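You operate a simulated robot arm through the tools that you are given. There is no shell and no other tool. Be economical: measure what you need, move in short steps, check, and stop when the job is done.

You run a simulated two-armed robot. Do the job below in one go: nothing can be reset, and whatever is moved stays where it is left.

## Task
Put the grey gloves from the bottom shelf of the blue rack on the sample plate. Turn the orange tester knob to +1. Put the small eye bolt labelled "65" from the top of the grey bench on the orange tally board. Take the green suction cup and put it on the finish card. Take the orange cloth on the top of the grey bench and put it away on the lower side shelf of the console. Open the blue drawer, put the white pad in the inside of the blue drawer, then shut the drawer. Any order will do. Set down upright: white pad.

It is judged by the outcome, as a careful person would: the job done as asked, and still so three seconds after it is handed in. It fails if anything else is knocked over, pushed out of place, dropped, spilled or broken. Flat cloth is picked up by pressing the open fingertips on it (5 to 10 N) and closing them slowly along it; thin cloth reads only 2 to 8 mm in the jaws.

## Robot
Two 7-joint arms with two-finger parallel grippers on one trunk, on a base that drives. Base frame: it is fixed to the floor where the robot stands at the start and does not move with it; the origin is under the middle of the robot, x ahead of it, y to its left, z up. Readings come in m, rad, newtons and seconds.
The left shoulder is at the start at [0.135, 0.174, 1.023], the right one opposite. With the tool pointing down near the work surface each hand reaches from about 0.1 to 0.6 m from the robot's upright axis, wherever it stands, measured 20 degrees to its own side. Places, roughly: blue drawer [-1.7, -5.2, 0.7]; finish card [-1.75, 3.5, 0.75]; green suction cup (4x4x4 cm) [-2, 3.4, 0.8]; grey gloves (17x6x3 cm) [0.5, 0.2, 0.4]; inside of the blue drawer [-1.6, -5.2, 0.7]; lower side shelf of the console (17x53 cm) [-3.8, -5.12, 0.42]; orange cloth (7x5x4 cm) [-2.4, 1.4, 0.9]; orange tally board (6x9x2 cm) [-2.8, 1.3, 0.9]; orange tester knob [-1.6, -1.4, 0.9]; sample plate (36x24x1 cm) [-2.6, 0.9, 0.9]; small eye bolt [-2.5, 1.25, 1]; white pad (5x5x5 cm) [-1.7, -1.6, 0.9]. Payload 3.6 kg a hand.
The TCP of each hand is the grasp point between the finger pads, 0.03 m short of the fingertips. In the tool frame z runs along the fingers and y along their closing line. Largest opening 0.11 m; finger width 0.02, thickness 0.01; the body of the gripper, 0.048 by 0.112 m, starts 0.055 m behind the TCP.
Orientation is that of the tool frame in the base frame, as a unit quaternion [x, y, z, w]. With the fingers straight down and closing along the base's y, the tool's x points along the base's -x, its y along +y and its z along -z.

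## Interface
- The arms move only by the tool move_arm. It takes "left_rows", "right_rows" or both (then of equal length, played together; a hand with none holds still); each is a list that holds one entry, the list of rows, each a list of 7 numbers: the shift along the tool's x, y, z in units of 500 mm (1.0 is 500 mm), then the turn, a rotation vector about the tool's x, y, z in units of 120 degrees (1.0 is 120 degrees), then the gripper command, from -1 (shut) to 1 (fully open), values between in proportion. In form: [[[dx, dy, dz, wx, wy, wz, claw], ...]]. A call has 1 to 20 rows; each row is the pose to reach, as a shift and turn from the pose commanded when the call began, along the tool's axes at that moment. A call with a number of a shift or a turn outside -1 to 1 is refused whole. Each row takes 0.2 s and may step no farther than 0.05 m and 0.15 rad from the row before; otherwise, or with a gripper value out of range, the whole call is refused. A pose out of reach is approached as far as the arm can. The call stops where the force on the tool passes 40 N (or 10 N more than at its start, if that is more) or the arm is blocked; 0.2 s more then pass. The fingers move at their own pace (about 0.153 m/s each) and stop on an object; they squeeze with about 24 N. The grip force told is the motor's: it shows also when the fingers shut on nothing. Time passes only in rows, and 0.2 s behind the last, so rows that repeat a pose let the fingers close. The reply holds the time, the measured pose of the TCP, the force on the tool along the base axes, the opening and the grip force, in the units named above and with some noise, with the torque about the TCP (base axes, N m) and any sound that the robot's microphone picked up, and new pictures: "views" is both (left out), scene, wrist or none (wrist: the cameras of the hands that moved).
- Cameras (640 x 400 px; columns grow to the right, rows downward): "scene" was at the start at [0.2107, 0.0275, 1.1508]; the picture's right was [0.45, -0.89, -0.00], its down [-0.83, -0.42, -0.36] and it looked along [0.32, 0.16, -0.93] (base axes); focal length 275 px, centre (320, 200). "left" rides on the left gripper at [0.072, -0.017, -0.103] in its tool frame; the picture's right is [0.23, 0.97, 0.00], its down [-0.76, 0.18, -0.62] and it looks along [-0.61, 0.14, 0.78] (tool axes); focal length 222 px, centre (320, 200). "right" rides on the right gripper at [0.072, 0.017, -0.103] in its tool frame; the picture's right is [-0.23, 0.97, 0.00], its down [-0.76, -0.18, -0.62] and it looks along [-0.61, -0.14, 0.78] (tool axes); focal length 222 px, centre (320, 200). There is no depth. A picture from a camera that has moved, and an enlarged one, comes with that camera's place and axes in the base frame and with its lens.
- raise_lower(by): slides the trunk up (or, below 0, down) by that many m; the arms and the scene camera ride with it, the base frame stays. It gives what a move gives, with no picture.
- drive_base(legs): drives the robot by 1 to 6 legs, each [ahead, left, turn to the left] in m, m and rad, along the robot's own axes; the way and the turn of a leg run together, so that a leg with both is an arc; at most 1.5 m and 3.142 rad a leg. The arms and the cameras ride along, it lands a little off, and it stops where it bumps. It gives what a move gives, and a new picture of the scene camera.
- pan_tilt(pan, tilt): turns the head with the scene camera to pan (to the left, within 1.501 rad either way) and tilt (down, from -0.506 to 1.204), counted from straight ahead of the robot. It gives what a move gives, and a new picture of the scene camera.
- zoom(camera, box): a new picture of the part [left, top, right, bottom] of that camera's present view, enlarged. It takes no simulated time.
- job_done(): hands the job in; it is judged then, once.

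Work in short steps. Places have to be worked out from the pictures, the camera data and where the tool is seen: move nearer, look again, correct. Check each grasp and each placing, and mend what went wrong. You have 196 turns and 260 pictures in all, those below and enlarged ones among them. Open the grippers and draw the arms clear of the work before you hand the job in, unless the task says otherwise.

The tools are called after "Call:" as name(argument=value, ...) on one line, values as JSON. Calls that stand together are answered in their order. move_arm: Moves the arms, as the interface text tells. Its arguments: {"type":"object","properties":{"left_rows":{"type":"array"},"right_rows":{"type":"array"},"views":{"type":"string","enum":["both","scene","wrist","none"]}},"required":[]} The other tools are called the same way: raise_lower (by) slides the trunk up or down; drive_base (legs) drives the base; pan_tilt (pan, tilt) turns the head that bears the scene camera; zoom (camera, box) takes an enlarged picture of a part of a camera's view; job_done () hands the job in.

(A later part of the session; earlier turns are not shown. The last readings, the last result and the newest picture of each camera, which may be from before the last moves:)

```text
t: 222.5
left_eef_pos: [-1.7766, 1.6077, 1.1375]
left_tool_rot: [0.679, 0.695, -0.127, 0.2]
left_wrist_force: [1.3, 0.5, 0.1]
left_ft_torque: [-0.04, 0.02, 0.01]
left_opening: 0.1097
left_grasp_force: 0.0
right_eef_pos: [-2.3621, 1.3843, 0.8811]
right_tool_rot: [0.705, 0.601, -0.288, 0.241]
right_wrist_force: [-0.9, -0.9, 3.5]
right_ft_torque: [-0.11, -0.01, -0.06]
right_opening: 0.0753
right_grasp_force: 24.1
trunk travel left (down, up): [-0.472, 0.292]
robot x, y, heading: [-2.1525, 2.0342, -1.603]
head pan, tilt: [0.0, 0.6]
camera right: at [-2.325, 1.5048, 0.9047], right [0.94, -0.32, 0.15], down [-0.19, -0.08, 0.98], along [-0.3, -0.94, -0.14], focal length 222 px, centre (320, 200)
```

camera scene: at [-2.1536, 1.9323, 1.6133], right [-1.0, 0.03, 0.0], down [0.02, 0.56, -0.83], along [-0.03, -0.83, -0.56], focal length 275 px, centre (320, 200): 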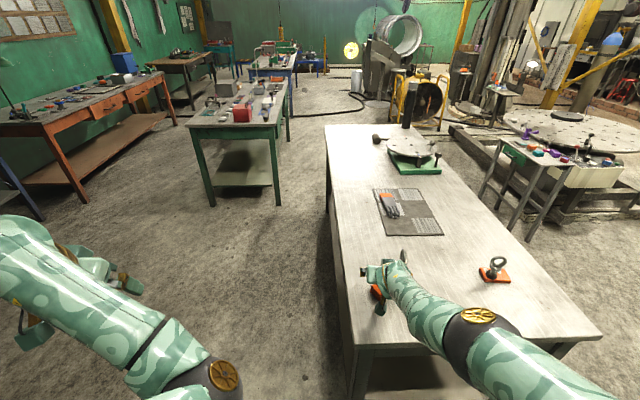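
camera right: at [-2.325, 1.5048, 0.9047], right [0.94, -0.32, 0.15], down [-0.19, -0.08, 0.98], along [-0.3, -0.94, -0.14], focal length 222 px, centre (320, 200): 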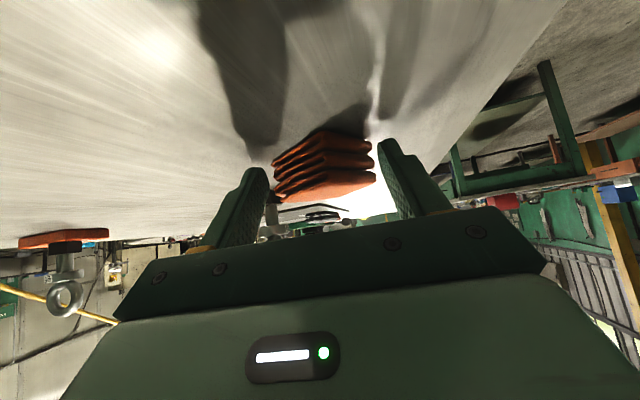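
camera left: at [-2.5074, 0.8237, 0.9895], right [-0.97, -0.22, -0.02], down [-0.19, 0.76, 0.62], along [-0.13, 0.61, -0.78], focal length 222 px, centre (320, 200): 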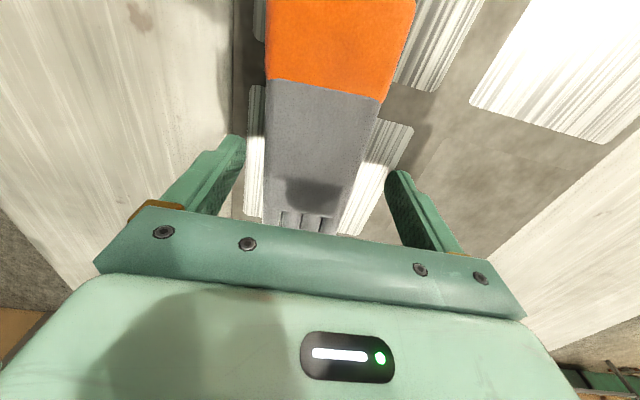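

Gripped at 75 mm. I lift and check.

Call:
raise_lower(by=0.14)

Call:
move_arm(right_rows=[[[0, 0, 0, 0, 0, 0, -1]]], views="wrist")

```text
t: 224.2
left_eef_pos: [-1.7749, 1.6057, 1.2787]
left_tool_rot: [0.678, 0.695, -0.127, 0.202]
left_wrist_force: [0.0, -0.6, -0.4]
left_ft_torque: [0.01, 0.02, 0.01]
left_opening: 0.1101
left_grasp_force: 0.0
right_eef_pos: [-2.3623, 1.3807, 1.0374]
right_tool_rot: [0.702, 0.597, -0.296, 0.25]
right_wrist_force: [-0.4, 1.0, -0.5]
right_ft_torque: [0.01, 0.01, 0.0]
right_opening: 0.0756
right_grasp_force: 23.8
trunk travel left (down, up): [-0.612, 0.152]
robot x, y, heading: [-2.1507, 2.0325, -1.602]
head pan, tilt: [0.0, 0.6]
```

```text
t: 224.6
left_eef_pos: [-1.7736, 1.6068, 1.278]
left_tool_rot: [0.679, 0.694, -0.127, 0.202]
left_wrist_force: [-0.4, -0.7, -0.5]
left_ft_torque: [-0.02, 0.01, 0.01]
left_opening: 0.11
left_grasp_force: 0.1
right_eef_pos: [-2.3618, 1.3825, 1.0364]
right_tool_rot: [0.702, 0.598, -0.296, 0.25]
right_wrist_force: [-0.6, 0.2, -0.4]
right_ft_torque: [0.0, 0.03, -0.01]
right_opening: 0.0753
right_grasp_force: 23.9
trunk travel left (down, up): [-0.612, 0.152]
robot x, y, heading: [-2.1506, 2.0355, -1.607]
head pan, tilt: [0.0, 0.6]
camera right: at [-2.325, 1.5031, 1.0577], right [0.94, -0.31, 0.16], down [-0.19, -0.06, 0.98], along [-0.3, -0.95, -0.11], focal length 222 px, centre (320, 200)
```

right: 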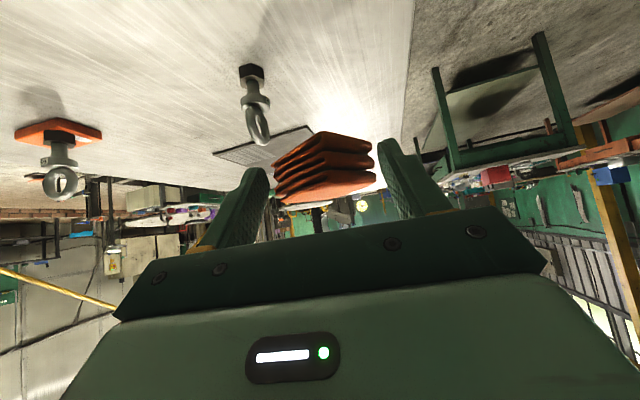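

Cloth held. I drive east around the bench and down the aisle southward, checking the view as I go.

Call:
drive_base(legs=[[-0.15, 0, 0.03], [0, 1.5, 0], [1.5, 0, 0]])

```text
t: 240.0
left_eef_pos: [-0.327, 0.2275, 1.2775]
left_tool_rot: [0.679, 0.695, -0.126, 0.201]
left_wrist_force: [-1.1, -0.4, 0.0]
left_ft_torque: [-0.01, -0.03, -0.01]
left_opening: 0.1103
left_grasp_force: 0.0
right_eef_pos: [-0.9147, 0.005, 1.0375]
right_tool_rot: [0.702, 0.597, -0.295, 0.25]
right_wrist_force: [1.2, 0.6, -0.6]
right_ft_torque: [0.03, -0.02, 0.0]
right_opening: 0.0756
right_grasp_force: 24.0
trunk travel left (down, up): [-0.612, 0.152]
robot x, y, heading: [-0.7057, 0.6565, -1.607]
head pan, tilt: [0.0, 0.6]
camera scene: at [-0.7056, 0.5554, 1.6733], right [-1.0, 0.04, 0.0], down [0.02, 0.56, -0.82], along [-0.03, -0.82, -0.57], focal length 275 px, centre (320, 200)
```

scene: 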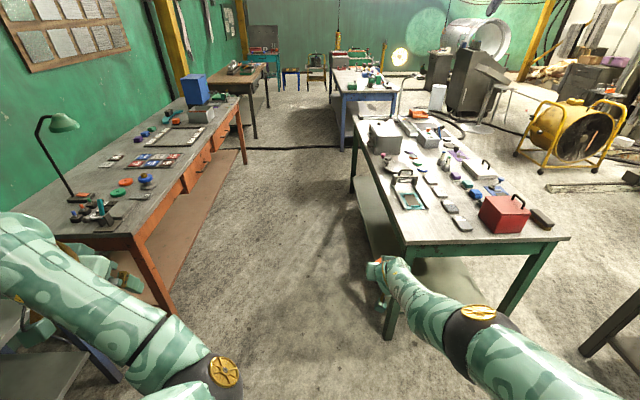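

The aisle is clear at x≈-0.5. I continue south.

Call:
drive_base(legs=[[0, 0.2, 0.03], [1.5, 0, 0], [1.4, 0, 0]])

```text
t: 255.2
left_eef_pos: [-0.1014, -2.6604, 1.2783]
left_tool_rot: [0.662, 0.71, -0.122, 0.205]
left_wrist_force: [-0.9, -0.1, -0.7]
left_ft_torque: [-0.01, 0.01, -0.01]
left_opening: 0.1099
left_grasp_force: 0.0
right_eef_pos: [-0.6794, -2.9102, 1.0367]
right_tool_rot: [0.689, 0.613, -0.29, 0.257]
right_wrist_force: [-0.2, 0.8, -0.5]
right_ft_torque: [0.0, 0.03, 0.01]
right_opening: 0.0503
right_grasp_force: 23.5
trunk travel left (down, up): [-0.612, 0.152]
robot x, y, heading: [-0.5005, -2.2483, -1.558]
head pan, tilt: [0.0, 0.6]
camera scene: at [-0.4962, -2.3501, 1.6733], right [-1.0, -0.01, 0.0], down [-0.01, 0.57, -0.82], along [0.01, -0.82, -0.57], focal length 275 px, centre (320, 200)
```

scene: 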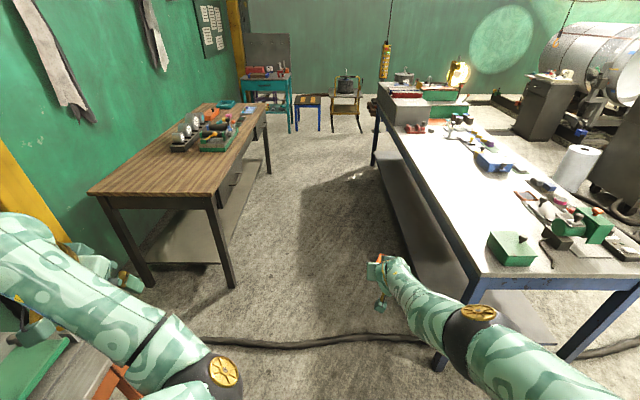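

I continue past the blue table's far end (y≈-5.4) to approach the console side.

Call:
drive_base(legs=[[1.5, 0, 0], [1.5, 0, 0], [0.35, 0, 0]])

Call:
pan_tilt(pan=-1.2, tilt=0.4)

```text
t: 271.6
left_eef_pos: [-0.0315, -6.0083, 1.278]
left_tool_rot: [0.656, 0.716, -0.119, 0.207]
left_wrist_force: [-0.2, 0.1, -0.1]
left_ft_torque: [0.02, 0.01, -0.02]
left_opening: 0.1101
left_grasp_force: 0.0
right_eef_pos: [-0.6055, -6.2684, 1.0375]
right_tool_rot: [0.682, 0.62, -0.288, 0.261]
right_wrist_force: [-0.2, 0.5, 0.0]
right_ft_torque: [0.03, 0.0, -0.02]
right_opening: 0.0483
right_grasp_force: 23.9
trunk travel left (down, up): [-0.612, 0.152]
robot x, y, heading: [-0.4346, -5.6063, -1.546]
head pan, tilt: [0.0, 0.6]
camera scene: at [-0.4317, -5.7054, 1.6733], right [-1.0, -0.03, 0.0], down [-0.02, 0.57, -0.82], along [0.02, -0.82, -0.57], focal length 275 px, centre (320, 200)
```

scene: 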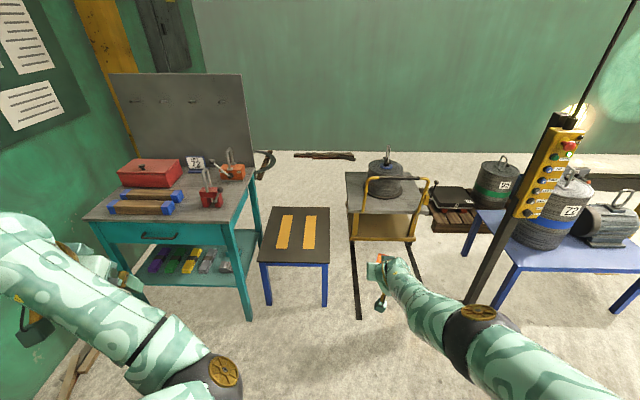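

```text
t: 273.0
left_eef_pos: [-0.0311, -6.0086, 1.2773]
left_tool_rot: [0.655, 0.717, -0.119, 0.206]
left_wrist_force: [-0.8, 0.2, 0.2]
left_ft_torque: [0.01, 0.04, 0.03]
left_opening: 0.1099
left_grasp_force: 0.0
right_eef_pos: [-0.6058, -6.2691, 1.0373]
right_tool_rot: [0.683, 0.619, -0.287, 0.26]
right_wrist_force: [0.2, 0.6, -0.1]
right_ft_torque: [0.03, 0.0, -0.03]
right_opening: 0.048
right_grasp_force: 23.6
trunk travel left (down, up): [-0.612, 0.152]
robot x, y, heading: [-0.4344, -5.606, -1.54]
head pan, tilt: [-1.201, 0.4]
camera scene: at [-0.5196, -5.6529, 1.6915], right [-0.39, 0.92, 0.0], down [0.36, 0.15, -0.92], along [-0.85, -0.36, -0.39], focal length 275 px, centre (320, 200)
```

scene: 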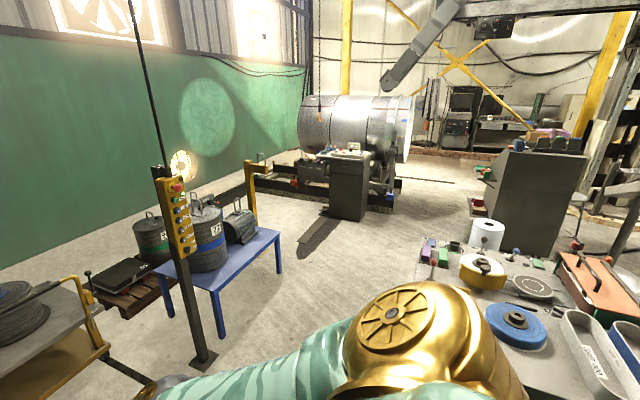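

The large dark cabinet at right seems to be the console with side shelves. Zoom.

Call:
zoom(camera="scene", box=[440, 120, 620, 260])

```text
2.86 times, centred on (530, 190) of scene
camera zoom: at [-0.5196, -5.6529, 1.6915], right [-0.39, 0.92, 0.0], down [0.36, 0.15, -0.92], along [-0.85, -0.36, -0.39], focal length 786 px, centre (-280, 229)
```

zoom: 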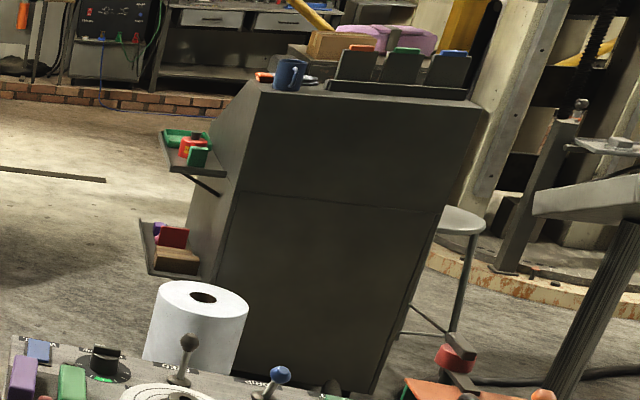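

The console's lower side shelf projects south with some items on its near end. I move to pass south of the blue table and head west.

Call:
drive_base(legs=[[0.3, 0, 0], [0, 0, -1.6], [1.5, 0, 0]])

Call:
pan_tilt(pan=-0.25, tilt=0.5)

```text
t: 285.9
left_eef_pos: [-2.3268, -6.3261, 1.2776]
left_tool_rot: [0.97, 0.04, -0.231, 0.061]
left_wrist_force: [1.2, -0.2, -0.4]
left_ft_torque: [-0.03, -0.02, 0.0]
left_opening: 0.11
left_grasp_force: 0.1
right_eef_pos: [-2.5847, -5.7492, 1.0369]
right_tool_rot: [0.92, -0.047, -0.387, -0.021]
right_wrist_force: [0.3, 0.4, -0.2]
right_ft_torque: [0.05, 0.0, -0.03]
right_opening: 0.0466
right_grasp_force: 24.3
trunk travel left (down, up): [-0.612, 0.152]
robot x, y, heading: [-1.9256, -5.9248, -3.114]
head pan, tilt: [-1.201, 0.4]
camera scene: at [-1.9693, -5.8363, 1.6915], right [0.92, 0.38, 0.0], down [0.15, -0.36, -0.92], along [-0.35, 0.85, -0.39], focal length 275 px, centre (320, 200)
```

scene: 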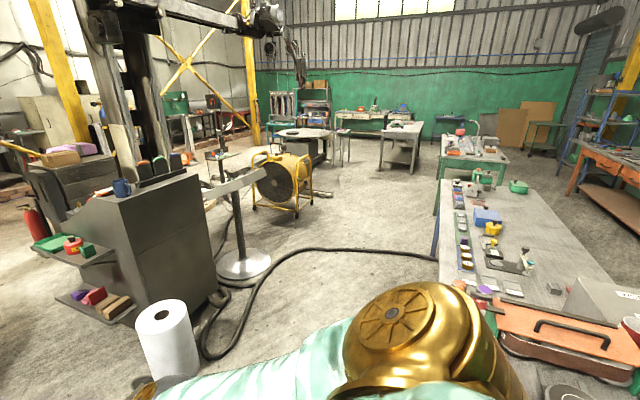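

```text
t: 287.1
left_eef_pos: [-2.3264, -6.3248, 1.2781]
left_tool_rot: [0.97, 0.041, -0.231, 0.061]
left_wrist_force: [-0.6, -0.5, -0.3]
left_ft_torque: [0.0, 0.0, 0.0]
left_opening: 0.1099
left_grasp_force: 0.1
right_eef_pos: [-2.584, -5.7487, 1.0374]
right_tool_rot: [0.921, -0.047, -0.387, -0.02]
right_wrist_force: [0.0, 0.0, 0.0]
right_ft_torque: [-0.01, -0.06, 0.0]
right_opening: 0.0464
right_grasp_force: 23.9
trunk travel left (down, up): [-0.612, 0.152]
robot x, y, heading: [-1.9249, -5.9239, -3.112]
head pan, tilt: [-0.25, 0.499]
camera scene: at [-2.0225, -5.9013, 1.6824], right [0.23, 0.97, 0.0], down [0.47, -0.11, -0.88], along [-0.85, 0.2, -0.48], focal length 275 px, centre (320, 200)
```

scene: 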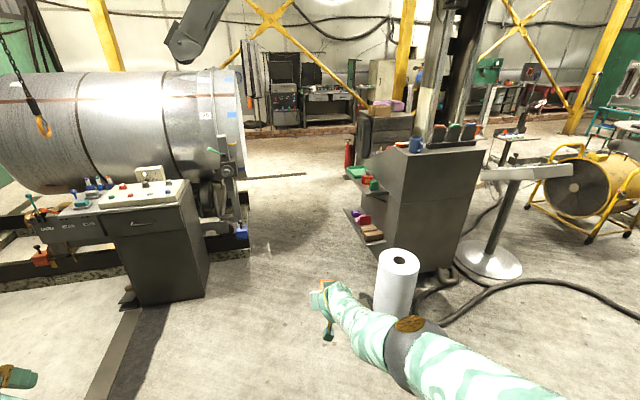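

Plan: place the cloth using base and trunk moves only. The lower shelf spans x≈-4.03…-3.5 at y≈-5.13. I drive west and turn to face it.

Call:
drive_base(legs=[[1.5, 0.0, 0], [0.3, 0, 0], [0, 0, -1.6]])

Call:
pan_tilt(pan=0, tilt=0.95)

```text
t: 296.2
left_eef_pos: [-4.101, -6.3808, 1.2772]
left_tool_rot: [0.972, 0.041, -0.223, 0.066]
left_wrist_force: [1.0, -0.2, 0.0]
left_ft_torque: [-0.02, 0.0, 0.01]
left_opening: 0.11
left_grasp_force: 0.4
right_eef_pos: [-4.3684, -5.8073, 1.0361]
right_tool_rot: [0.921, -0.042, -0.386, -0.018]
right_wrist_force: [-0.1, -0.6, -0.4]
right_ft_torque: [-0.01, -0.02, 0.01]
right_opening: 0.0457
right_grasp_force: 24.1
trunk travel left (down, up): [-0.612, 0.152]
robot x, y, heading: [-3.7042, -5.9741, -3.108]
head pan, tilt: [-0.25, 0.499]
stopped in leg 2: the force on the tool passed its limit at 62 N (the readings are from after the stop); the commanded pose is now the measured one
camera scene: at [-3.8056, -5.952, 1.6822], right [0.21, 0.98, 0.0], down [0.47, -0.1, -0.88], along [-0.86, 0.19, -0.48], focal length 275 px, centre (320, 200)
```

scene: 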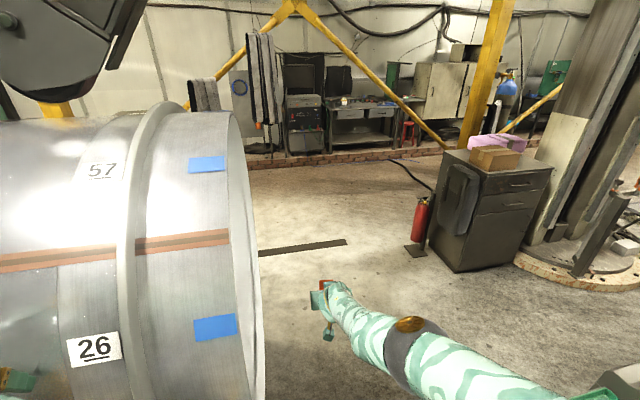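

```text
t: 297.1
left_eef_pos: [-4.0985, -6.3815, 1.2777]
left_tool_rot: [0.972, 0.042, -0.223, 0.064]
left_wrist_force: [0.8, 0.1, 0.4]
left_ft_torque: [0.04, 0.0, 0.04]
left_opening: 0.1098
left_grasp_force: 0.1
right_eef_pos: [-4.366, -5.8073, 1.0373]
right_tool_rot: [0.921, -0.042, -0.386, -0.018]
right_wrist_force: [0.3, 0.8, -0.6]
right_ft_torque: [0.02, -0.04, 0.01]
right_opening: 0.0461
right_grasp_force: 24.4
trunk travel left (down, up): [-0.612, 0.152]
robot x, y, heading: [-3.7025, -5.9755, -3.114]
head pan, tilt: [0.0, 0.949]
camera scene: at [-3.7874, -5.9749, 1.6449], right [-0.03, 1.0, 0.0], down [0.81, 0.03, -0.58], along [-0.58, -0.02, -0.81], focal length 275 px, centre (320, 200)
```

scene: 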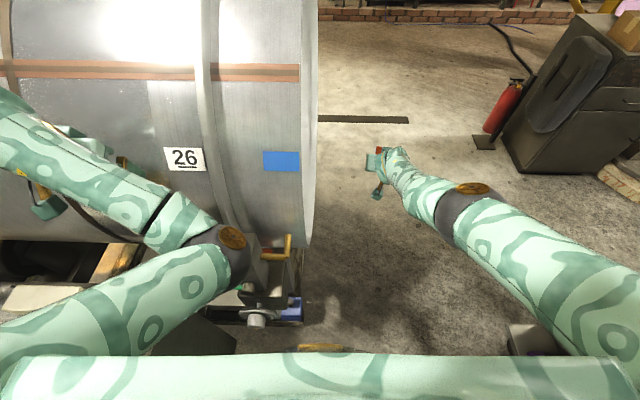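

The left hand touched the big drum. I back off east, shift north, then turn.

Call:
drive_base(legs=[[-0.35, 0, 0], [0, -0.14, 0], [0, 0, -1.6]])

```text
t: 304.1
left_eef_pos: [-3.76, -5.416, 1.2779]
left_tool_rot: [0.711, -0.664, -0.203, -0.115]
left_wrist_force: [0.5, -0.1, -0.5]
left_ft_torque: [0.0, -0.01, 0.07]
left_opening: 0.1099
left_grasp_force: 0.1
right_eef_pos: [-3.1827, -5.1591, 1.0373]
right_tool_rot: [-0.615, 0.687, 0.258, 0.289]
right_wrist_force: [0.4, 0.0, -0.7]
right_ft_torque: [-0.01, 0.03, -0.01]
right_opening: 0.0454
right_grasp_force: 23.8
trunk travel left (down, up): [-0.612, 0.152]
robot x, y, heading: [-3.3576, -5.8213, 1.586]
head pan, tilt: [0.0, 0.949]
camera scene: at [-3.3593, -5.7326, 1.6449], right [1.0, 0.02, 0.0], down [0.01, -0.81, -0.58], along [-0.01, 0.58, -0.81], focal length 275 px, centre (320, 200)
```

scene: 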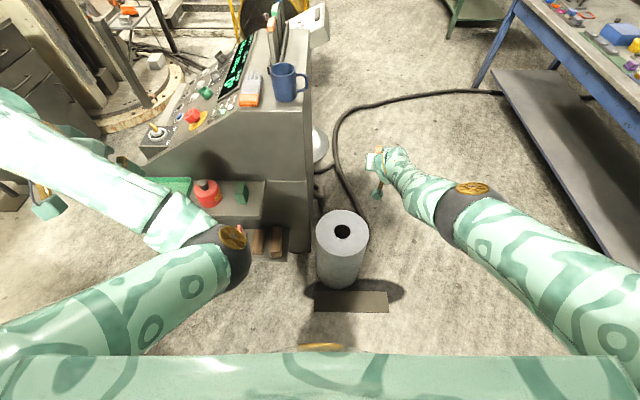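

I back up slightly, strafe left (west) and look at the shelf.

Call:
drive_base(legs=[[-0.12, 0, 0], [0, 0.45, 0]])

Call:
pan_tilt(pan=-0.5, tilt=0.9)

```text
t: 307.7
left_eef_pos: [-4.2118, -5.5463, 1.2779]
left_tool_rot: [0.712, -0.663, -0.203, -0.114]
left_wrist_force: [-0.2, 0.2, -1.1]
left_ft_torque: [-0.01, -0.01, -0.03]
left_opening: 0.1101
left_grasp_force: 0.0
right_eef_pos: [-3.6353, -5.2872, 1.037]
right_tool_rot: [-0.616, 0.686, 0.258, 0.289]
right_wrist_force: [-0.8, 0.0, -0.3]
right_ft_torque: [-0.01, -0.02, 0.01]
right_opening: 0.0449
right_grasp_force: 24.4
trunk travel left (down, up): [-0.612, 0.152]
robot x, y, heading: [-3.8134, -5.9455, 1.589]
head pan, tilt: [0.0, 0.949]
camera scene: at [-3.8114, -5.8609, 1.6449], right [1.0, 0.02, 0.0], down [0.02, -0.81, -0.58], along [-0.01, 0.58, -0.81], focal length 275 px, centre (320, 200)
```

scene: 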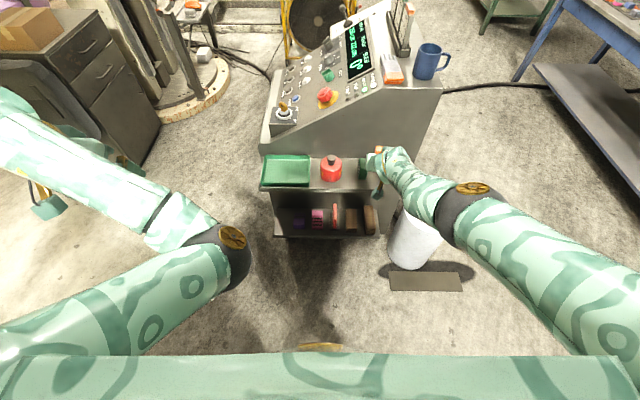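

```text
t: 308.6
left_eef_pos: [-4.2126, -5.5455, 1.2774]
left_tool_rot: [0.712, -0.662, -0.204, -0.113]
left_wrist_force: [-0.8, -0.5, -0.1]
left_ft_torque: [0.03, -0.02, 0.01]
left_opening: 0.1101
left_grasp_force: 0.1
right_eef_pos: [-3.6344, -5.2866, 1.0375]
right_tool_rot: [-0.616, 0.686, 0.258, 0.288]
right_wrist_force: [-0.2, 0.1, -1.2]
right_ft_torque: [0.01, -0.01, 0.0]
right_opening: 0.0452
right_grasp_force: 23.9
trunk travel left (down, up): [-0.612, 0.152]
robot x, y, heading: [-3.8106, -5.9493, 1.587]
head pan, tilt: [-0.499, 0.901]
camera scene: at [-3.7748, -5.8666, 1.6485], right [0.89, -0.46, 0.0], down [-0.36, -0.7, -0.62], along [0.29, 0.55, -0.78], focal length 275 px, centre (320, 200)
```

scene: 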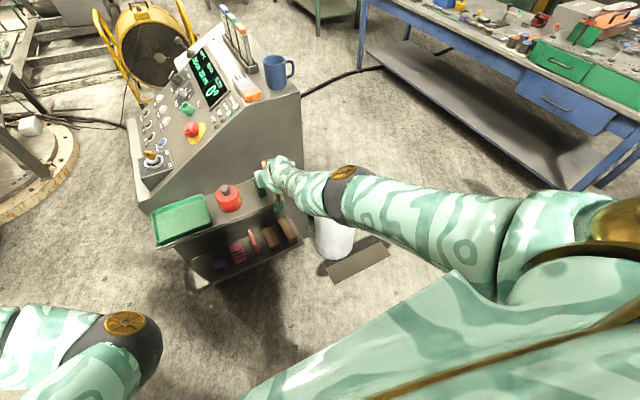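

I can see the lower shelf below the upper one. Zoom to find the free space.

Call:
zoom(camera="scene", box=[130, 170, 330, 300])

```text
3.08 times, centred on (230, 235) of scene
camera zoom: at [-3.7748, -5.8666, 1.6485], right [0.89, -0.46, 0.0], down [-0.36, -0.7, -0.62], along [0.29, 0.55, -0.78], focal length 846 px, centre (597, 92)
```

zoom: 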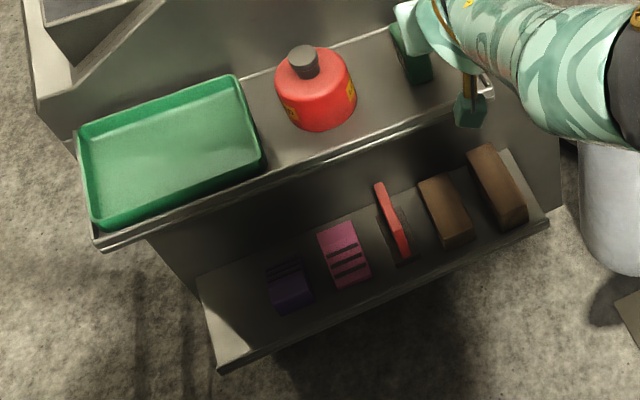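

Free slot at the shelf's west end: x -4.056…-3.965, y -5.21…-5.04, z≈0.42. I check how the cloth sits in the gripper.

Call:
move_arm(right_rows=[[[0, 0, 0, 0, 0, 0, -1]]], views="wrist")

```text
t: 309.0
left_eef_pos: [-4.2127, -5.5458, 1.2785]
left_tool_rot: [0.712, -0.663, -0.204, -0.114]
left_wrist_force: [0.3, 0.1, 0.8]
left_ft_torque: [0.03, -0.01, -0.01]
left_opening: 0.1099
left_grasp_force: 0.0
right_eef_pos: [-3.6355, -5.2873, 1.0376]
right_tool_rot: [-0.616, 0.686, 0.258, 0.289]
right_wrist_force: [0.6, 0.2, -0.9]
right_ft_torque: [-0.03, 0.04, 0.0]
right_opening: 0.0451
right_grasp_force: 23.9
trunk travel left (down, up): [-0.612, 0.152]
robot x, y, heading: [-3.8079, -5.9466, 1.593]
head pan, tilt: [-0.499, 0.901]
camera right: at [-3.6643, -5.4089, 1.0577], right [-0.95, 0.26, 0.16], down [0.19, 0.07, 0.98], along [0.25, 0.96, -0.11], focal length 222 px, centre (320, 200)
```

right: 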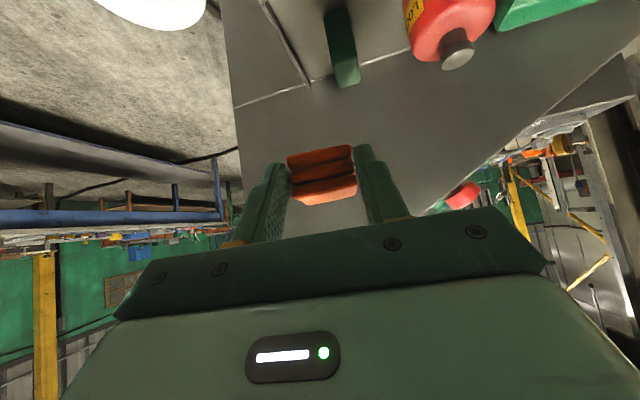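

The slot is reachable with the robot turned ~33° left, staying clear of the drum. I turn while the hand is high.

Call:
drive_base(legs=[[0.04, 0, 0], [0, 0, 0.555], [-0.05, 0.033, 0]])

Call:
raise_lower(by=-0.35)

Call:
pan_tilt(pan=-0.3, tilt=0.8)

```text
t: 312.0
left_eef_pos: [-4.3668, -5.8359, 1.277]
left_tool_rot: [0.866, -0.443, -0.226, -0.054]
left_wrist_force: [0.2, -0.7, -0.2]
left_ft_torque: [0.02, 0.0, 0.02]
left_opening: 0.1098
left_grasp_force: 0.0
right_eef_pos: [-4.0092, -5.3116, 1.0365]
right_tool_rot: [0.78, -0.492, -0.327, -0.207]
right_wrist_force: [0.3, -0.1, -0.4]
right_ft_torque: [0.0, -0.03, 0.01]
right_opening: 0.0446
right_grasp_force: 24.0
trunk travel left (down, up): [-0.612, 0.152]
robot x, y, heading: [-3.8113, -5.9684, 2.143]
head pan, tilt: [-0.499, 0.901]
camera scene: at [-3.824, -5.8799, 1.6485], right [1.0, 0.07, 0.0], down [0.06, -0.78, -0.62], along [-0.05, 0.62, -0.78], focal length 275 px, centre (320, 200)
```

scene: 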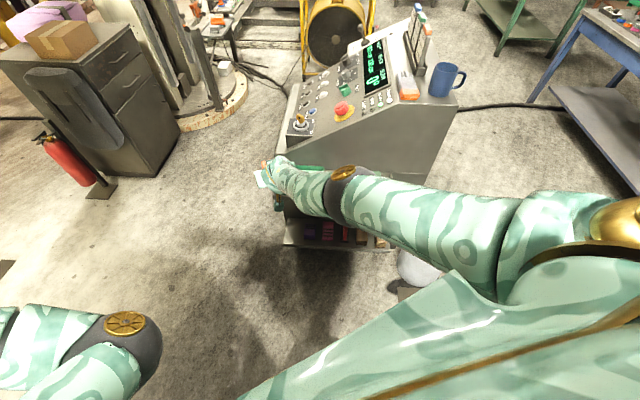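

```text
t: 315.4
left_eef_pos: [-4.3555, -5.8389, 0.9343]
left_tool_rot: [0.864, -0.443, -0.232, -0.052]
left_wrist_force: [0.2, -0.3, -0.7]
left_ft_torque: [0.0, -0.01, 0.02]
left_opening: 0.1097
left_grasp_force: 0.0
right_eef_pos: [-3.9898, -5.3359, 0.5852]
right_tool_rot: [0.806, -0.504, -0.259, -0.17]
right_wrist_force: [-0.7, -0.7, 0.5]
right_ft_torque: [-0.01, 0.0, 0.01]
right_opening: 0.0449
right_grasp_force: 23.9
trunk travel left (down, up): [-0.262, 0.502]
robot x, y, heading: [-3.8079, -5.9689, 2.142]
head pan, tilt: [-0.499, 0.901]
```

```text
t: 316.2
left_eef_pos: [-4.3551, -5.8386, 0.9338]
left_tool_rot: [0.864, -0.443, -0.232, -0.051]
left_wrist_force: [0.1, -0.3, 0.5]
left_ft_torque: [-0.05, -0.01, -0.02]
left_opening: 0.1102
left_grasp_force: 0.0
right_eef_pos: [-3.9886, -5.3359, 0.5835]
right_tool_rot: [0.806, -0.504, -0.259, -0.17]
right_wrist_force: [0.3, 0.2, -0.7]
right_ft_torque: [-0.02, 0.01, 0.0]
right_opening: 0.0452
right_grasp_force: 24.1
trunk travel left (down, up): [-0.262, 0.502]
robot x, y, heading: [-3.8138, -5.9701, 2.145]
head pan, tilt: [-0.3, 0.799]
camera scene: at [-3.8701, -5.8094, 1.3036], right [0.96, 0.27, -0.01], down [0.18, -0.69, -0.7], along [-0.2, 0.67, -0.71], focal length 275 px, centre (320, 200)
```

scene: 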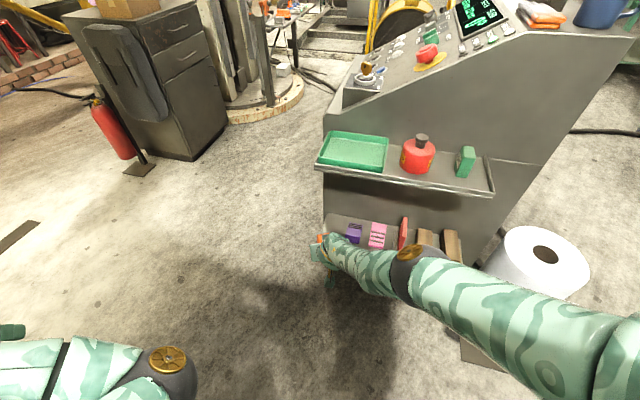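

The arm sagged a little more than the trunk moved; now TCP z=0.58. I lower a bit more and view from the wrist.

Call:
raise_lower(by=-0.06)

Call:
move_arm(right_rows=[[[0, 0, 0, 0, 0, 0, -1]]], views="both")

```text
t: 317.2
left_eef_pos: [-4.359, -5.8358, 0.8631]
left_tool_rot: [0.875, -0.428, -0.223, -0.042]
left_wrist_force: [-0.1, -1.3, 0.1]
left_ft_torque: [0.06, 0.0, -0.05]
left_opening: 0.1104
left_grasp_force: 0.1
right_eef_pos: [-4.0045, -5.3331, 0.4713]
right_tool_rot: [0.827, -0.492, -0.225, -0.151]
right_wrist_force: [-0.9, -0.5, -0.4]
right_ft_torque: [-0.04, -0.04, -0.02]
right_opening: 0.0449
right_grasp_force: 24.5
trunk travel left (down, up): [-0.202, 0.562]
robot x, y, heading: [-3.7967, -5.956, 2.183]
head pan, tilt: [-0.3, 0.799]
```

```text
t: 317.6
left_eef_pos: [-4.3454, -5.8491, 0.865]
left_tool_rot: [0.878, -0.42, -0.226, -0.044]
left_wrist_force: [-0.8, -1.0, -0.8]
left_ft_torque: [-0.02, -0.07, 0.01]
left_opening: 0.11
left_grasp_force: 0.1
right_eef_pos: [-3.9985, -5.338, 0.4806]
right_tool_rot: [0.83, -0.485, -0.232, -0.152]
right_wrist_force: [0.1, -0.6, -0.1]
right_ft_torque: [-0.06, -0.04, -0.01]
right_opening: 0.0448
right_grasp_force: 24.4
trunk travel left (down, up): [-0.202, 0.562]
robot x, y, heading: [-3.789, -5.957, 2.195]
head pan, tilt: [-0.3, 0.799]
camera scene: at [-3.8875, -5.7632, 1.2387], right [0.95, 0.32, 0.0], down [0.23, -0.68, -0.69], along [-0.22, 0.66, -0.72], focal length 275 px, centre (320, 200)
camera right: at [-3.9576, -5.4484, 0.5304], right [-0.95, -0.3, 0.09], down [-0.02, 0.35, 0.94], along [-0.32, 0.89, -0.34], focal length 222 px, centre (320, 200)
```

scene: 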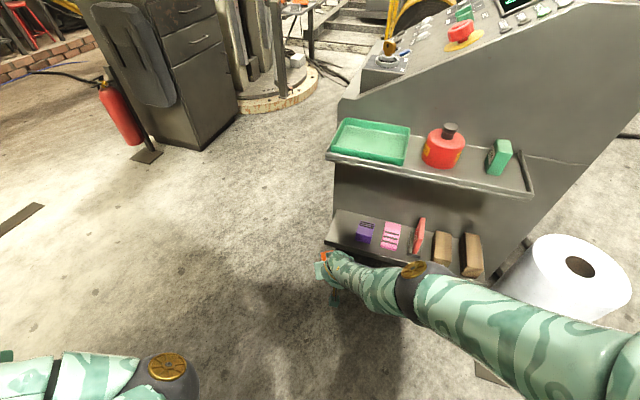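
right: 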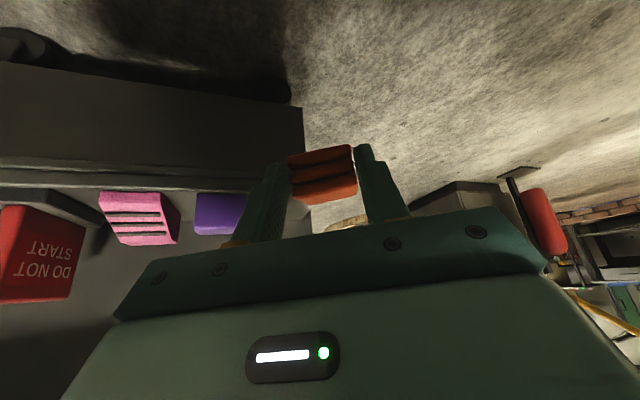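

The free slot is left of the purple block's far side; shelf top z≈0.43, cloth bottom ≈0.45. I drive in +y to place the cloth over the slot.

Call:
drive_base(legs=[[0.1, -0.068, 0]])

Call:
move_arm(right_rows=[[[0, 0, 0, 0, 0, 0, -1]]], views="wrist")

```text
t: 318.8
left_eef_pos: [-4.3648, -5.7113, 0.8654]
left_tool_rot: [0.866, -0.444, -0.225, -0.051]
left_wrist_force: [0.5, -0.1, -0.1]
left_ft_torque: [-0.02, -0.03, 0.01]
left_opening: 0.11
left_grasp_force: 0.1
right_eef_pos: [-3.9851, -5.2256, 0.4857]
right_tool_rot: [0.816, -0.507, -0.226, -0.159]
right_wrist_force: [-0.4, 0.7, -1.2]
right_ft_torque: [-0.02, 0.0, 0.02]
right_opening: 0.045
right_grasp_force: 23.8
trunk travel left (down, up): [-0.202, 0.562]
robot x, y, heading: [-3.8106, -5.8475, 2.145]
head pan, tilt: [-0.3, 0.799]
camera scene: at [-3.8987, -5.6595, 1.2404], right [0.96, 0.27, 0.0], down [0.19, -0.69, -0.7], along [-0.19, 0.67, -0.72], focal length 275 px, centre (320, 200)
```

scene: 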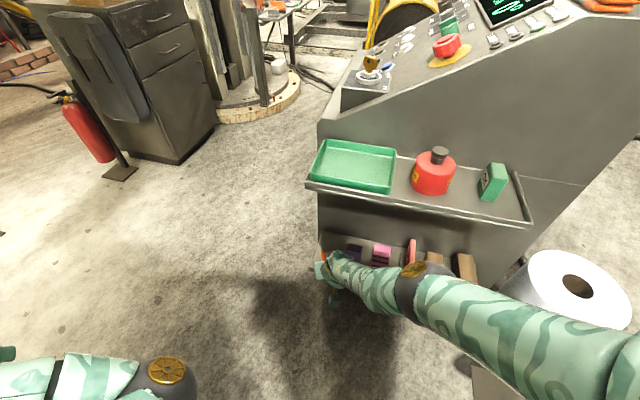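

```text
t: 319.2
left_eef_pos: [-4.3631, -5.7141, 0.8644]
left_tool_rot: [0.866, -0.443, -0.225, -0.052]
left_wrist_force: [0.1, 0.0, 0.4]
left_ft_torque: [0.02, 0.01, 0.03]
left_opening: 0.1099
left_grasp_force: 0.0
right_eef_pos: [-3.9859, -5.2264, 0.4854]
right_tool_rot: [0.816, -0.508, -0.226, -0.16]
right_wrist_force: [0.4, -0.4, -1.2]
right_ft_torque: [-0.01, 0.01, 0.0]
right_opening: 0.0448
right_grasp_force: 23.5
trunk travel left (down, up): [-0.202, 0.562]
robot x, y, heading: [-3.8119, -5.8489, 2.142]
head pan, tilt: [-0.3, 0.799]
camera right: at [-3.9508, -5.3385, 0.5347], right [-0.96, -0.25, 0.09], down [0.0, 0.35, 0.94], along [-0.27, 0.9, -0.34], focal length 222 px, centre (320, 200)
```

right: 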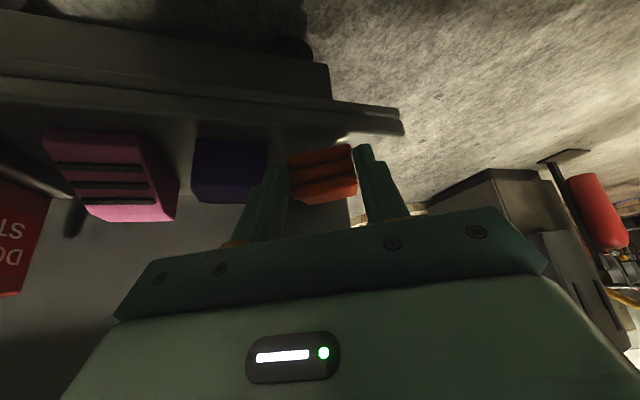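

Aligned well. I drive the last 8 cm in.

Call:
drive_base(legs=[[0.077, -0.03, 0]])

Call:
move_arm(right_rows=[[[0, 0, 0, 0, 0, 0, -1]]], views="wrist")

```text
t: 320.3
left_eef_pos: [-4.3803, -5.6313, 0.8653]
left_tool_rot: [0.866, -0.443, -0.225, -0.051]
left_wrist_force: [0.3, -0.1, 0.4]
left_ft_torque: [-0.01, 0.03, 0.05]
left_opening: 0.1101
left_grasp_force: 0.1
right_eef_pos: [-4.0018, -5.1439, 0.4856]
right_tool_rot: [0.816, -0.508, -0.225, -0.16]
right_wrist_force: [-0.2, 0.3, -0.3]
right_ft_torque: [-0.03, -0.02, 0.01]
right_opening: 0.0451
right_grasp_force: 23.7
trunk travel left (down, up): [-0.202, 0.562]
robot x, y, heading: [-3.8265, -5.7651, 2.147]
head pan, tilt: [-0.3, 0.799]
camera scene: at [-3.9152, -5.578, 1.2403], right [0.96, 0.27, 0.0], down [0.19, -0.69, -0.7], along [-0.19, 0.67, -0.72], focal length 275 px, centre (320, 200)
```

scene: 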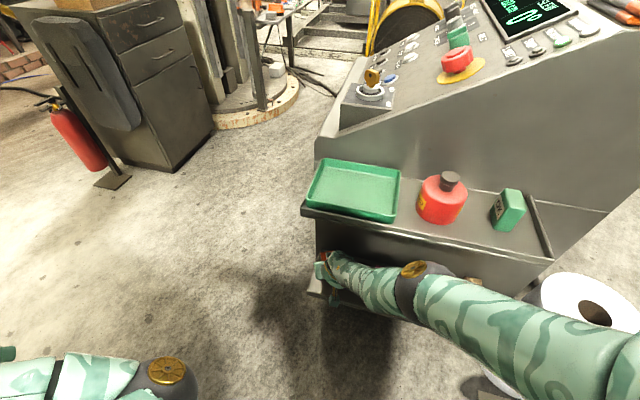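

```text
t: 320.7
left_eef_pos: [-4.3814, -5.6321, 0.8662]
left_tool_rot: [0.866, -0.444, -0.225, -0.052]
left_wrist_force: [-0.4, 0.2, 0.7]
left_ft_torque: [0.01, 0.0, 0.02]
left_opening: 0.1101
left_grasp_force: 0.1
right_eef_pos: [-4.001, -5.1445, 0.4859]
right_tool_rot: [0.815, -0.509, -0.226, -0.16]
right_wrist_force: [0.5, 0.6, -0.4]
right_ft_torque: [-0.03, -0.01, 0.01]
right_opening: 0.045
right_grasp_force: 24.6
trunk travel left (down, up): [-0.202, 0.562]
robot x, y, heading: [-3.8263, -5.7675, 2.146]
head pan, tilt: [-0.3, 0.799]
camera right: at [-3.967, -5.2569, 0.5346], right [-0.96, -0.25, 0.09], down [0.0, 0.35, 0.94], along [-0.27, 0.9, -0.34], focal length 222 px, centre (320, 200)
```

right: 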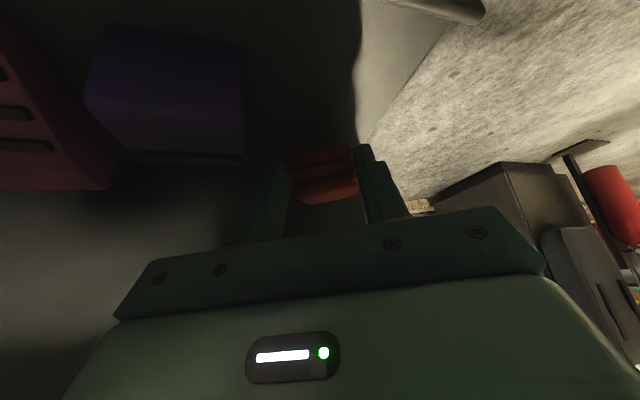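

Cloth is over the slot. Lower in small steps.

Call:
raise_lower(by=-0.012)

Call:
raise_lower(by=-0.006)

```text
t: 321.3
left_eef_pos: [-4.3811, -5.6311, 0.8524]
left_tool_rot: [0.867, -0.443, -0.224, -0.049]
left_wrist_force: [0.1, -0.4, -0.5]
left_ft_torque: [0.0, 0.0, -0.01]
left_opening: 0.1097
left_grasp_force: 0.0
right_eef_pos: [-4.0016, -5.1468, 0.4684]
right_tool_rot: [0.816, -0.509, -0.222, -0.158]
right_wrist_force: [0.3, 0.0, 1.8]
right_ft_torque: [0.06, 0.06, 0.0]
right_opening: 0.0451
right_grasp_force: 24.4
trunk travel left (down, up): [-0.19, 0.574]
robot x, y, heading: [-3.8289, -5.7653, 2.141]
head pan, tilt: [-0.3, 0.799]
```

```text
t: 321.8
left_eef_pos: [-4.3816, -5.6317, 0.8446]
left_tool_rot: [0.866, -0.443, -0.225, -0.049]
left_wrist_force: [0.1, -0.6, -0.3]
left_ft_torque: [0.01, 0.03, 0.0]
left_opening: 0.1102
left_grasp_force: 0.0
right_eef_pos: [-4.0, -5.1441, 0.461]
right_tool_rot: [0.817, -0.509, -0.221, -0.159]
right_wrist_force: [1.2, -0.4, 6.3]
right_ft_torque: [0.39, 0.25, -0.15]
right_opening: 0.0451
right_grasp_force: 24.5
trunk travel left (down, up): [-0.184, 0.58]
robot x, y, heading: [-3.8274, -5.7638, 2.142]
head pan, tilt: [-0.3, 0.799]
```

Contact. I open slightly and check.

Call:
move_arm(right_rows=[[[0, 0, 0, 0, 0, 0, 0], [0, 0, 0, 0, 0, 0, 0.2], [0, 0, 0, 0, 0, 0, 0.2]]], views="wrist")

```text
t: 322.6
left_eef_pos: [-4.3822, -5.6324, 0.8442]
left_tool_rot: [0.866, -0.444, -0.224, -0.049]
left_wrist_force: [0.4, -0.3, -0.8]
left_ft_torque: [0.0, 0.0, -0.02]
left_opening: 0.1099
left_grasp_force: 0.0
right_eef_pos: [-4.0018, -5.146, 0.4602]
right_tool_rot: [0.817, -0.509, -0.221, -0.157]
right_wrist_force: [-0.8, 0.2, 0.2]
right_ft_torque: [0.02, -0.04, 0.01]
right_opening: 0.0653
right_grasp_force: 0.0
trunk travel left (down, up): [-0.184, 0.58]
robot x, y, heading: [-3.8241, -5.7663, 2.147]
head pan, tilt: [-0.3, 0.799]
camera right: at [-3.9674, -5.2574, 0.5106], right [-0.96, -0.25, 0.09], down [-0.01, 0.36, 0.93], along [-0.26, 0.9, -0.35], focal length 222 px, centre (320, 200)
```

right: 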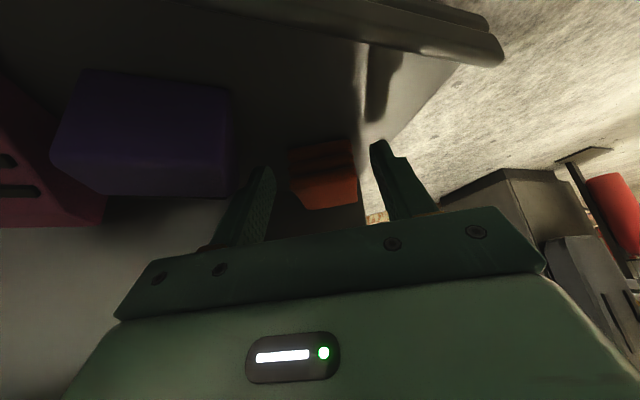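

The cloth stays on the shelf. I lift and back straight out (-y).

Call:
raise_lower(by=0.07)

Call:
drive_base(legs=[[-0.12, 0.077, 0]])

Call:
move_arm(right_rows=[[[0, 0, 0, 0, 0, 0, 0.2]]], views="wrist")

```text
t: 323.7
left_eef_pos: [-4.3839, -5.6316, 0.9139]
left_tool_rot: [0.866, -0.444, -0.224, -0.048]
left_wrist_force: [-0.5, 0.7, 0.3]
left_ft_torque: [-0.01, -0.01, -0.02]
left_opening: 0.1099
left_grasp_force: 0.1
right_eef_pos: [-4.0101, -5.1303, 0.5708]
right_tool_rot: [0.807, -0.505, -0.252, -0.173]
right_wrist_force: [-0.2, 0.4, 0.6]
right_ft_torque: [-0.07, 0.03, 0.02]
right_opening: 0.0659
right_grasp_force: 0.1
trunk travel left (down, up): [-0.254, 0.51]
robot x, y, heading: [-3.8278, -5.763, 2.137]
head pan, tilt: [-0.3, 0.799]
```

```text
t: 325.1
left_eef_pos: [-4.3833, -5.7767, 0.9152]
left_tool_rot: [0.866, -0.444, -0.225, -0.05]
left_wrist_force: [0.3, -0.4, -0.2]
left_ft_torque: [0.01, 0.03, -0.01]
left_opening: 0.1099
left_grasp_force: 0.1
right_eef_pos: [-4.0113, -5.2744, 0.5718]
right_tool_rot: [0.807, -0.505, -0.253, -0.174]
right_wrist_force: [-0.6, 0.1, 0.5]
right_ft_torque: [0.01, -0.01, 0.01]
right_opening: 0.066
right_grasp_force: 0.0
trunk travel left (down, up): [-0.254, 0.51]
robot x, y, heading: [-3.8243, -5.9088, 2.139]
head pan, tilt: [-0.3, 0.799]
camera scene: at [-3.9007, -5.7464, 1.2948], right [0.96, 0.27, 0.0], down [0.19, -0.69, -0.7], along [-0.19, 0.67, -0.72], focal length 275 px, centre (320, 200)
```

scene: 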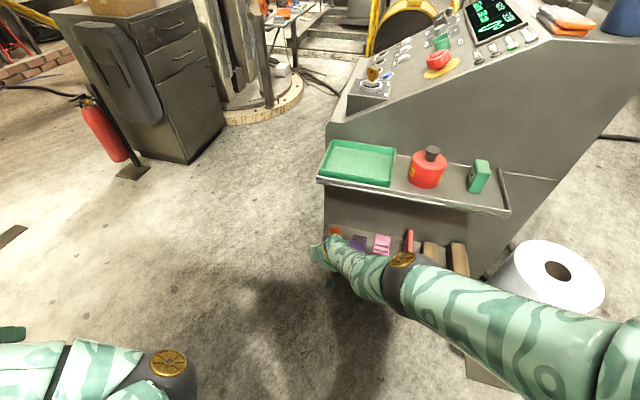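

```text
t: 325.4
left_eef_pos: [-4.3834, -5.7758, 0.9148]
left_tool_rot: [0.866, -0.444, -0.224, -0.049]
left_wrist_force: [-0.2, -0.5, 0.8]
left_ft_torque: [0.02, -0.01, 0.02]
left_opening: 0.1099
left_grasp_force: 0.1
right_eef_pos: [-4.0094, -5.2743, 0.5708]
right_tool_rot: [0.807, -0.505, -0.253, -0.173]
right_wrist_force: [0.2, -0.7, -0.7]
right_ft_torque: [-0.01, -0.01, -0.04]
right_opening: 0.0661
right_grasp_force: 0.1
trunk travel left (down, up): [-0.254, 0.51]
robot x, y, heading: [-3.8243, -5.9096, 2.137]
head pan, tilt: [-0.3, 0.799]
camera right: at [-3.9749, -5.3893, 0.6121], right [-0.96, -0.25, 0.11], down [0.03, 0.3, 0.95], along [-0.27, 0.92, -0.28], focal length 222 px, centre (320, 200)
```

right: 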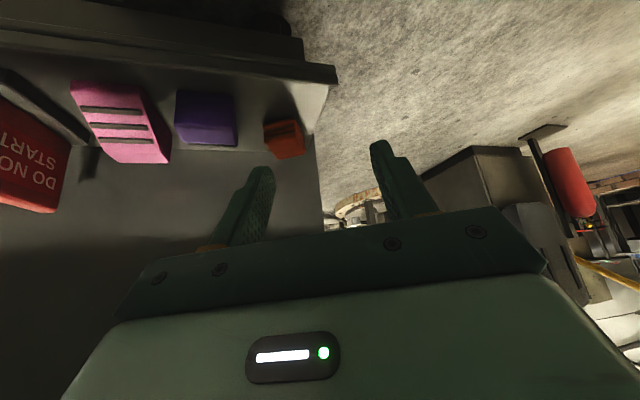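

The cloth lies neatly on the lower shelf. Next I open the blue drawer (west side of the blue table). I raise up, turn to face east and drive over.

Call:
raise_lower(by=0.38)

Call:
pan_tilt(pan=0, tilt=0.7)

Call:
drive_base(legs=[[0, 0, -2.137], [1.2, 0, 0], [0, 0.85, 0]])

```text
t: 329.1
left_eef_pos: [-4.3841, -5.7746, 1.2961]
left_tool_rot: [0.866, -0.443, -0.225, -0.048]
left_wrist_force: [0.6, 0.4, 0.4]
left_ft_torque: [0.02, 0.0, 0.0]
left_opening: 0.1099
left_grasp_force: 0.1
right_eef_pos: [-4.0262, -5.25, 1.0642]
right_tool_rot: [0.777, -0.491, -0.333, -0.21]
right_wrist_force: [-0.6, 0.2, 0.3]
right_ft_torque: [-0.03, -0.02, 0.02]
right_opening: 0.0658
right_grasp_force: 0.0
trunk travel left (down, up): [-0.634, 0.13]
robot x, y, heading: [-3.8281, -5.9101, 2.142]
head pan, tilt: [-0.3, 0.799]
```

```text
t: 329.9
left_eef_pos: [-4.3834, -5.7763, 1.2954]
left_tool_rot: [0.867, -0.443, -0.225, -0.047]
left_wrist_force: [0.4, -0.6, -0.2]
left_ft_torque: [0.01, -0.01, 0.02]
left_opening: 0.1101
left_grasp_force: 0.1
right_eef_pos: [-4.0263, -5.2496, 1.0672]
right_tool_rot: [0.778, -0.491, -0.333, -0.209]
right_wrist_force: [0.3, 0.0, -0.3]
right_ft_torque: [0.01, 0.03, -0.04]
right_opening: 0.066
right_grasp_force: 0.1
trunk travel left (down, up): [-0.634, 0.13]
robot x, y, heading: [-3.827, -5.9088, 2.141]
head pan, tilt: [0.0, 0.7]
camera scene: at [-3.8777, -5.8248, 1.6867], right [0.84, 0.54, 0.0], down [0.35, -0.54, -0.76], along [-0.41, 0.64, -0.64], focal length 275 px, centre (320, 200)
```

scene: 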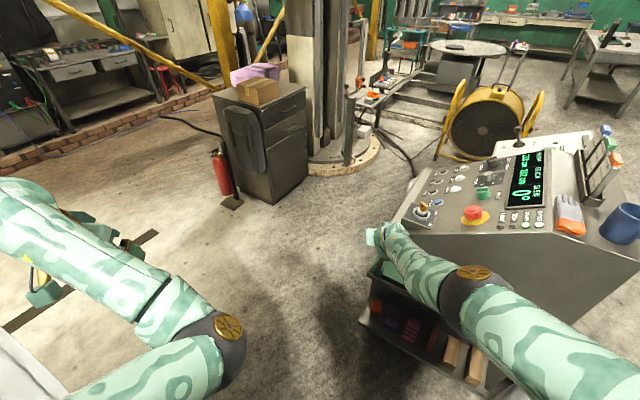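

```text
t: 345.2
left_eef_pos: [-2.2257, -4.6499, 1.2957]
left_tool_rot: [-0.03, 0.973, 0.066, 0.221]
left_wrist_force: [0.4, 0.1, 0.4]
left_ft_torque: [0.02, 0.02, -0.01]
left_opening: 0.1101
left_grasp_force: 0.1
right_eef_pos: [-1.972, -5.2327, 1.0659]
right_tool_rot: [0.054, 0.918, -0.023, 0.392]
right_wrist_force: [-0.1, 0.4, 0.2]
right_ft_torque: [0.01, -0.03, 0.0]
right_opening: 0.0662
right_grasp_force: 0.2
trunk travel left (down, up): [-0.634, 0.13]
robot x, y, heading: [-2.6329, -5.0489, 0.008]
head pan, tilt: [0.0, 0.7]
camera scene: at [-2.5372, -5.0472, 1.6867], right [0.01, -1.0, 0.0], down [-0.64, -0.01, -0.76], along [0.76, 0.01, -0.64], focal length 275 px, centre (320, 200)
```

scene: 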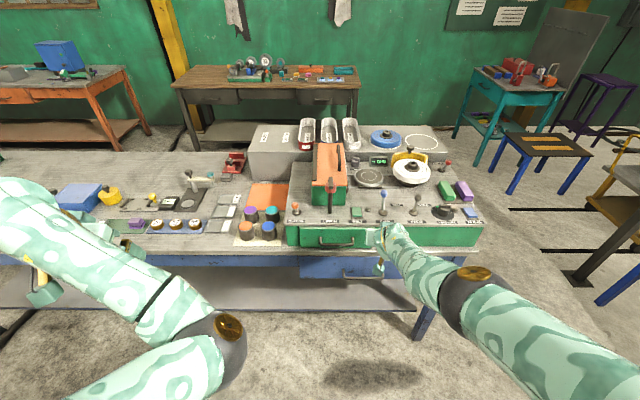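

I see the green unit's drawer and the blue drawer beneath the tabletop, partly hidden by the arm. Zoom for its handle.

Call:
zoom(camera="scene", box=[260, 200, 480, 330])

```text
2.91 times, centred on (370, 265) of scene
camera zoom: at [-2.5372, -5.0472, 1.6867], right [0.01, -1.0, 0.0], down [-0.64, -0.01, -0.76], along [0.76, 0.01, -0.64], focal length 800 px, centre (174, 11)
```

zoom: 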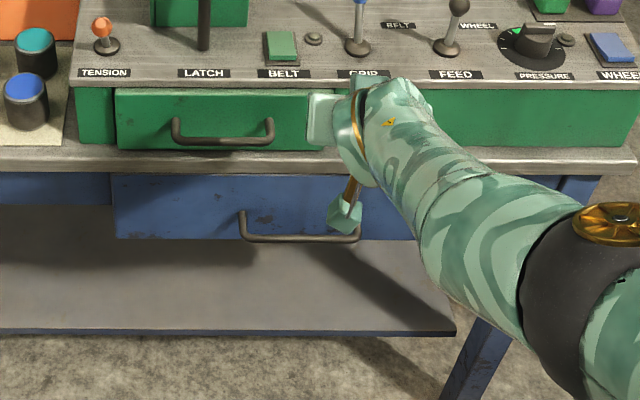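

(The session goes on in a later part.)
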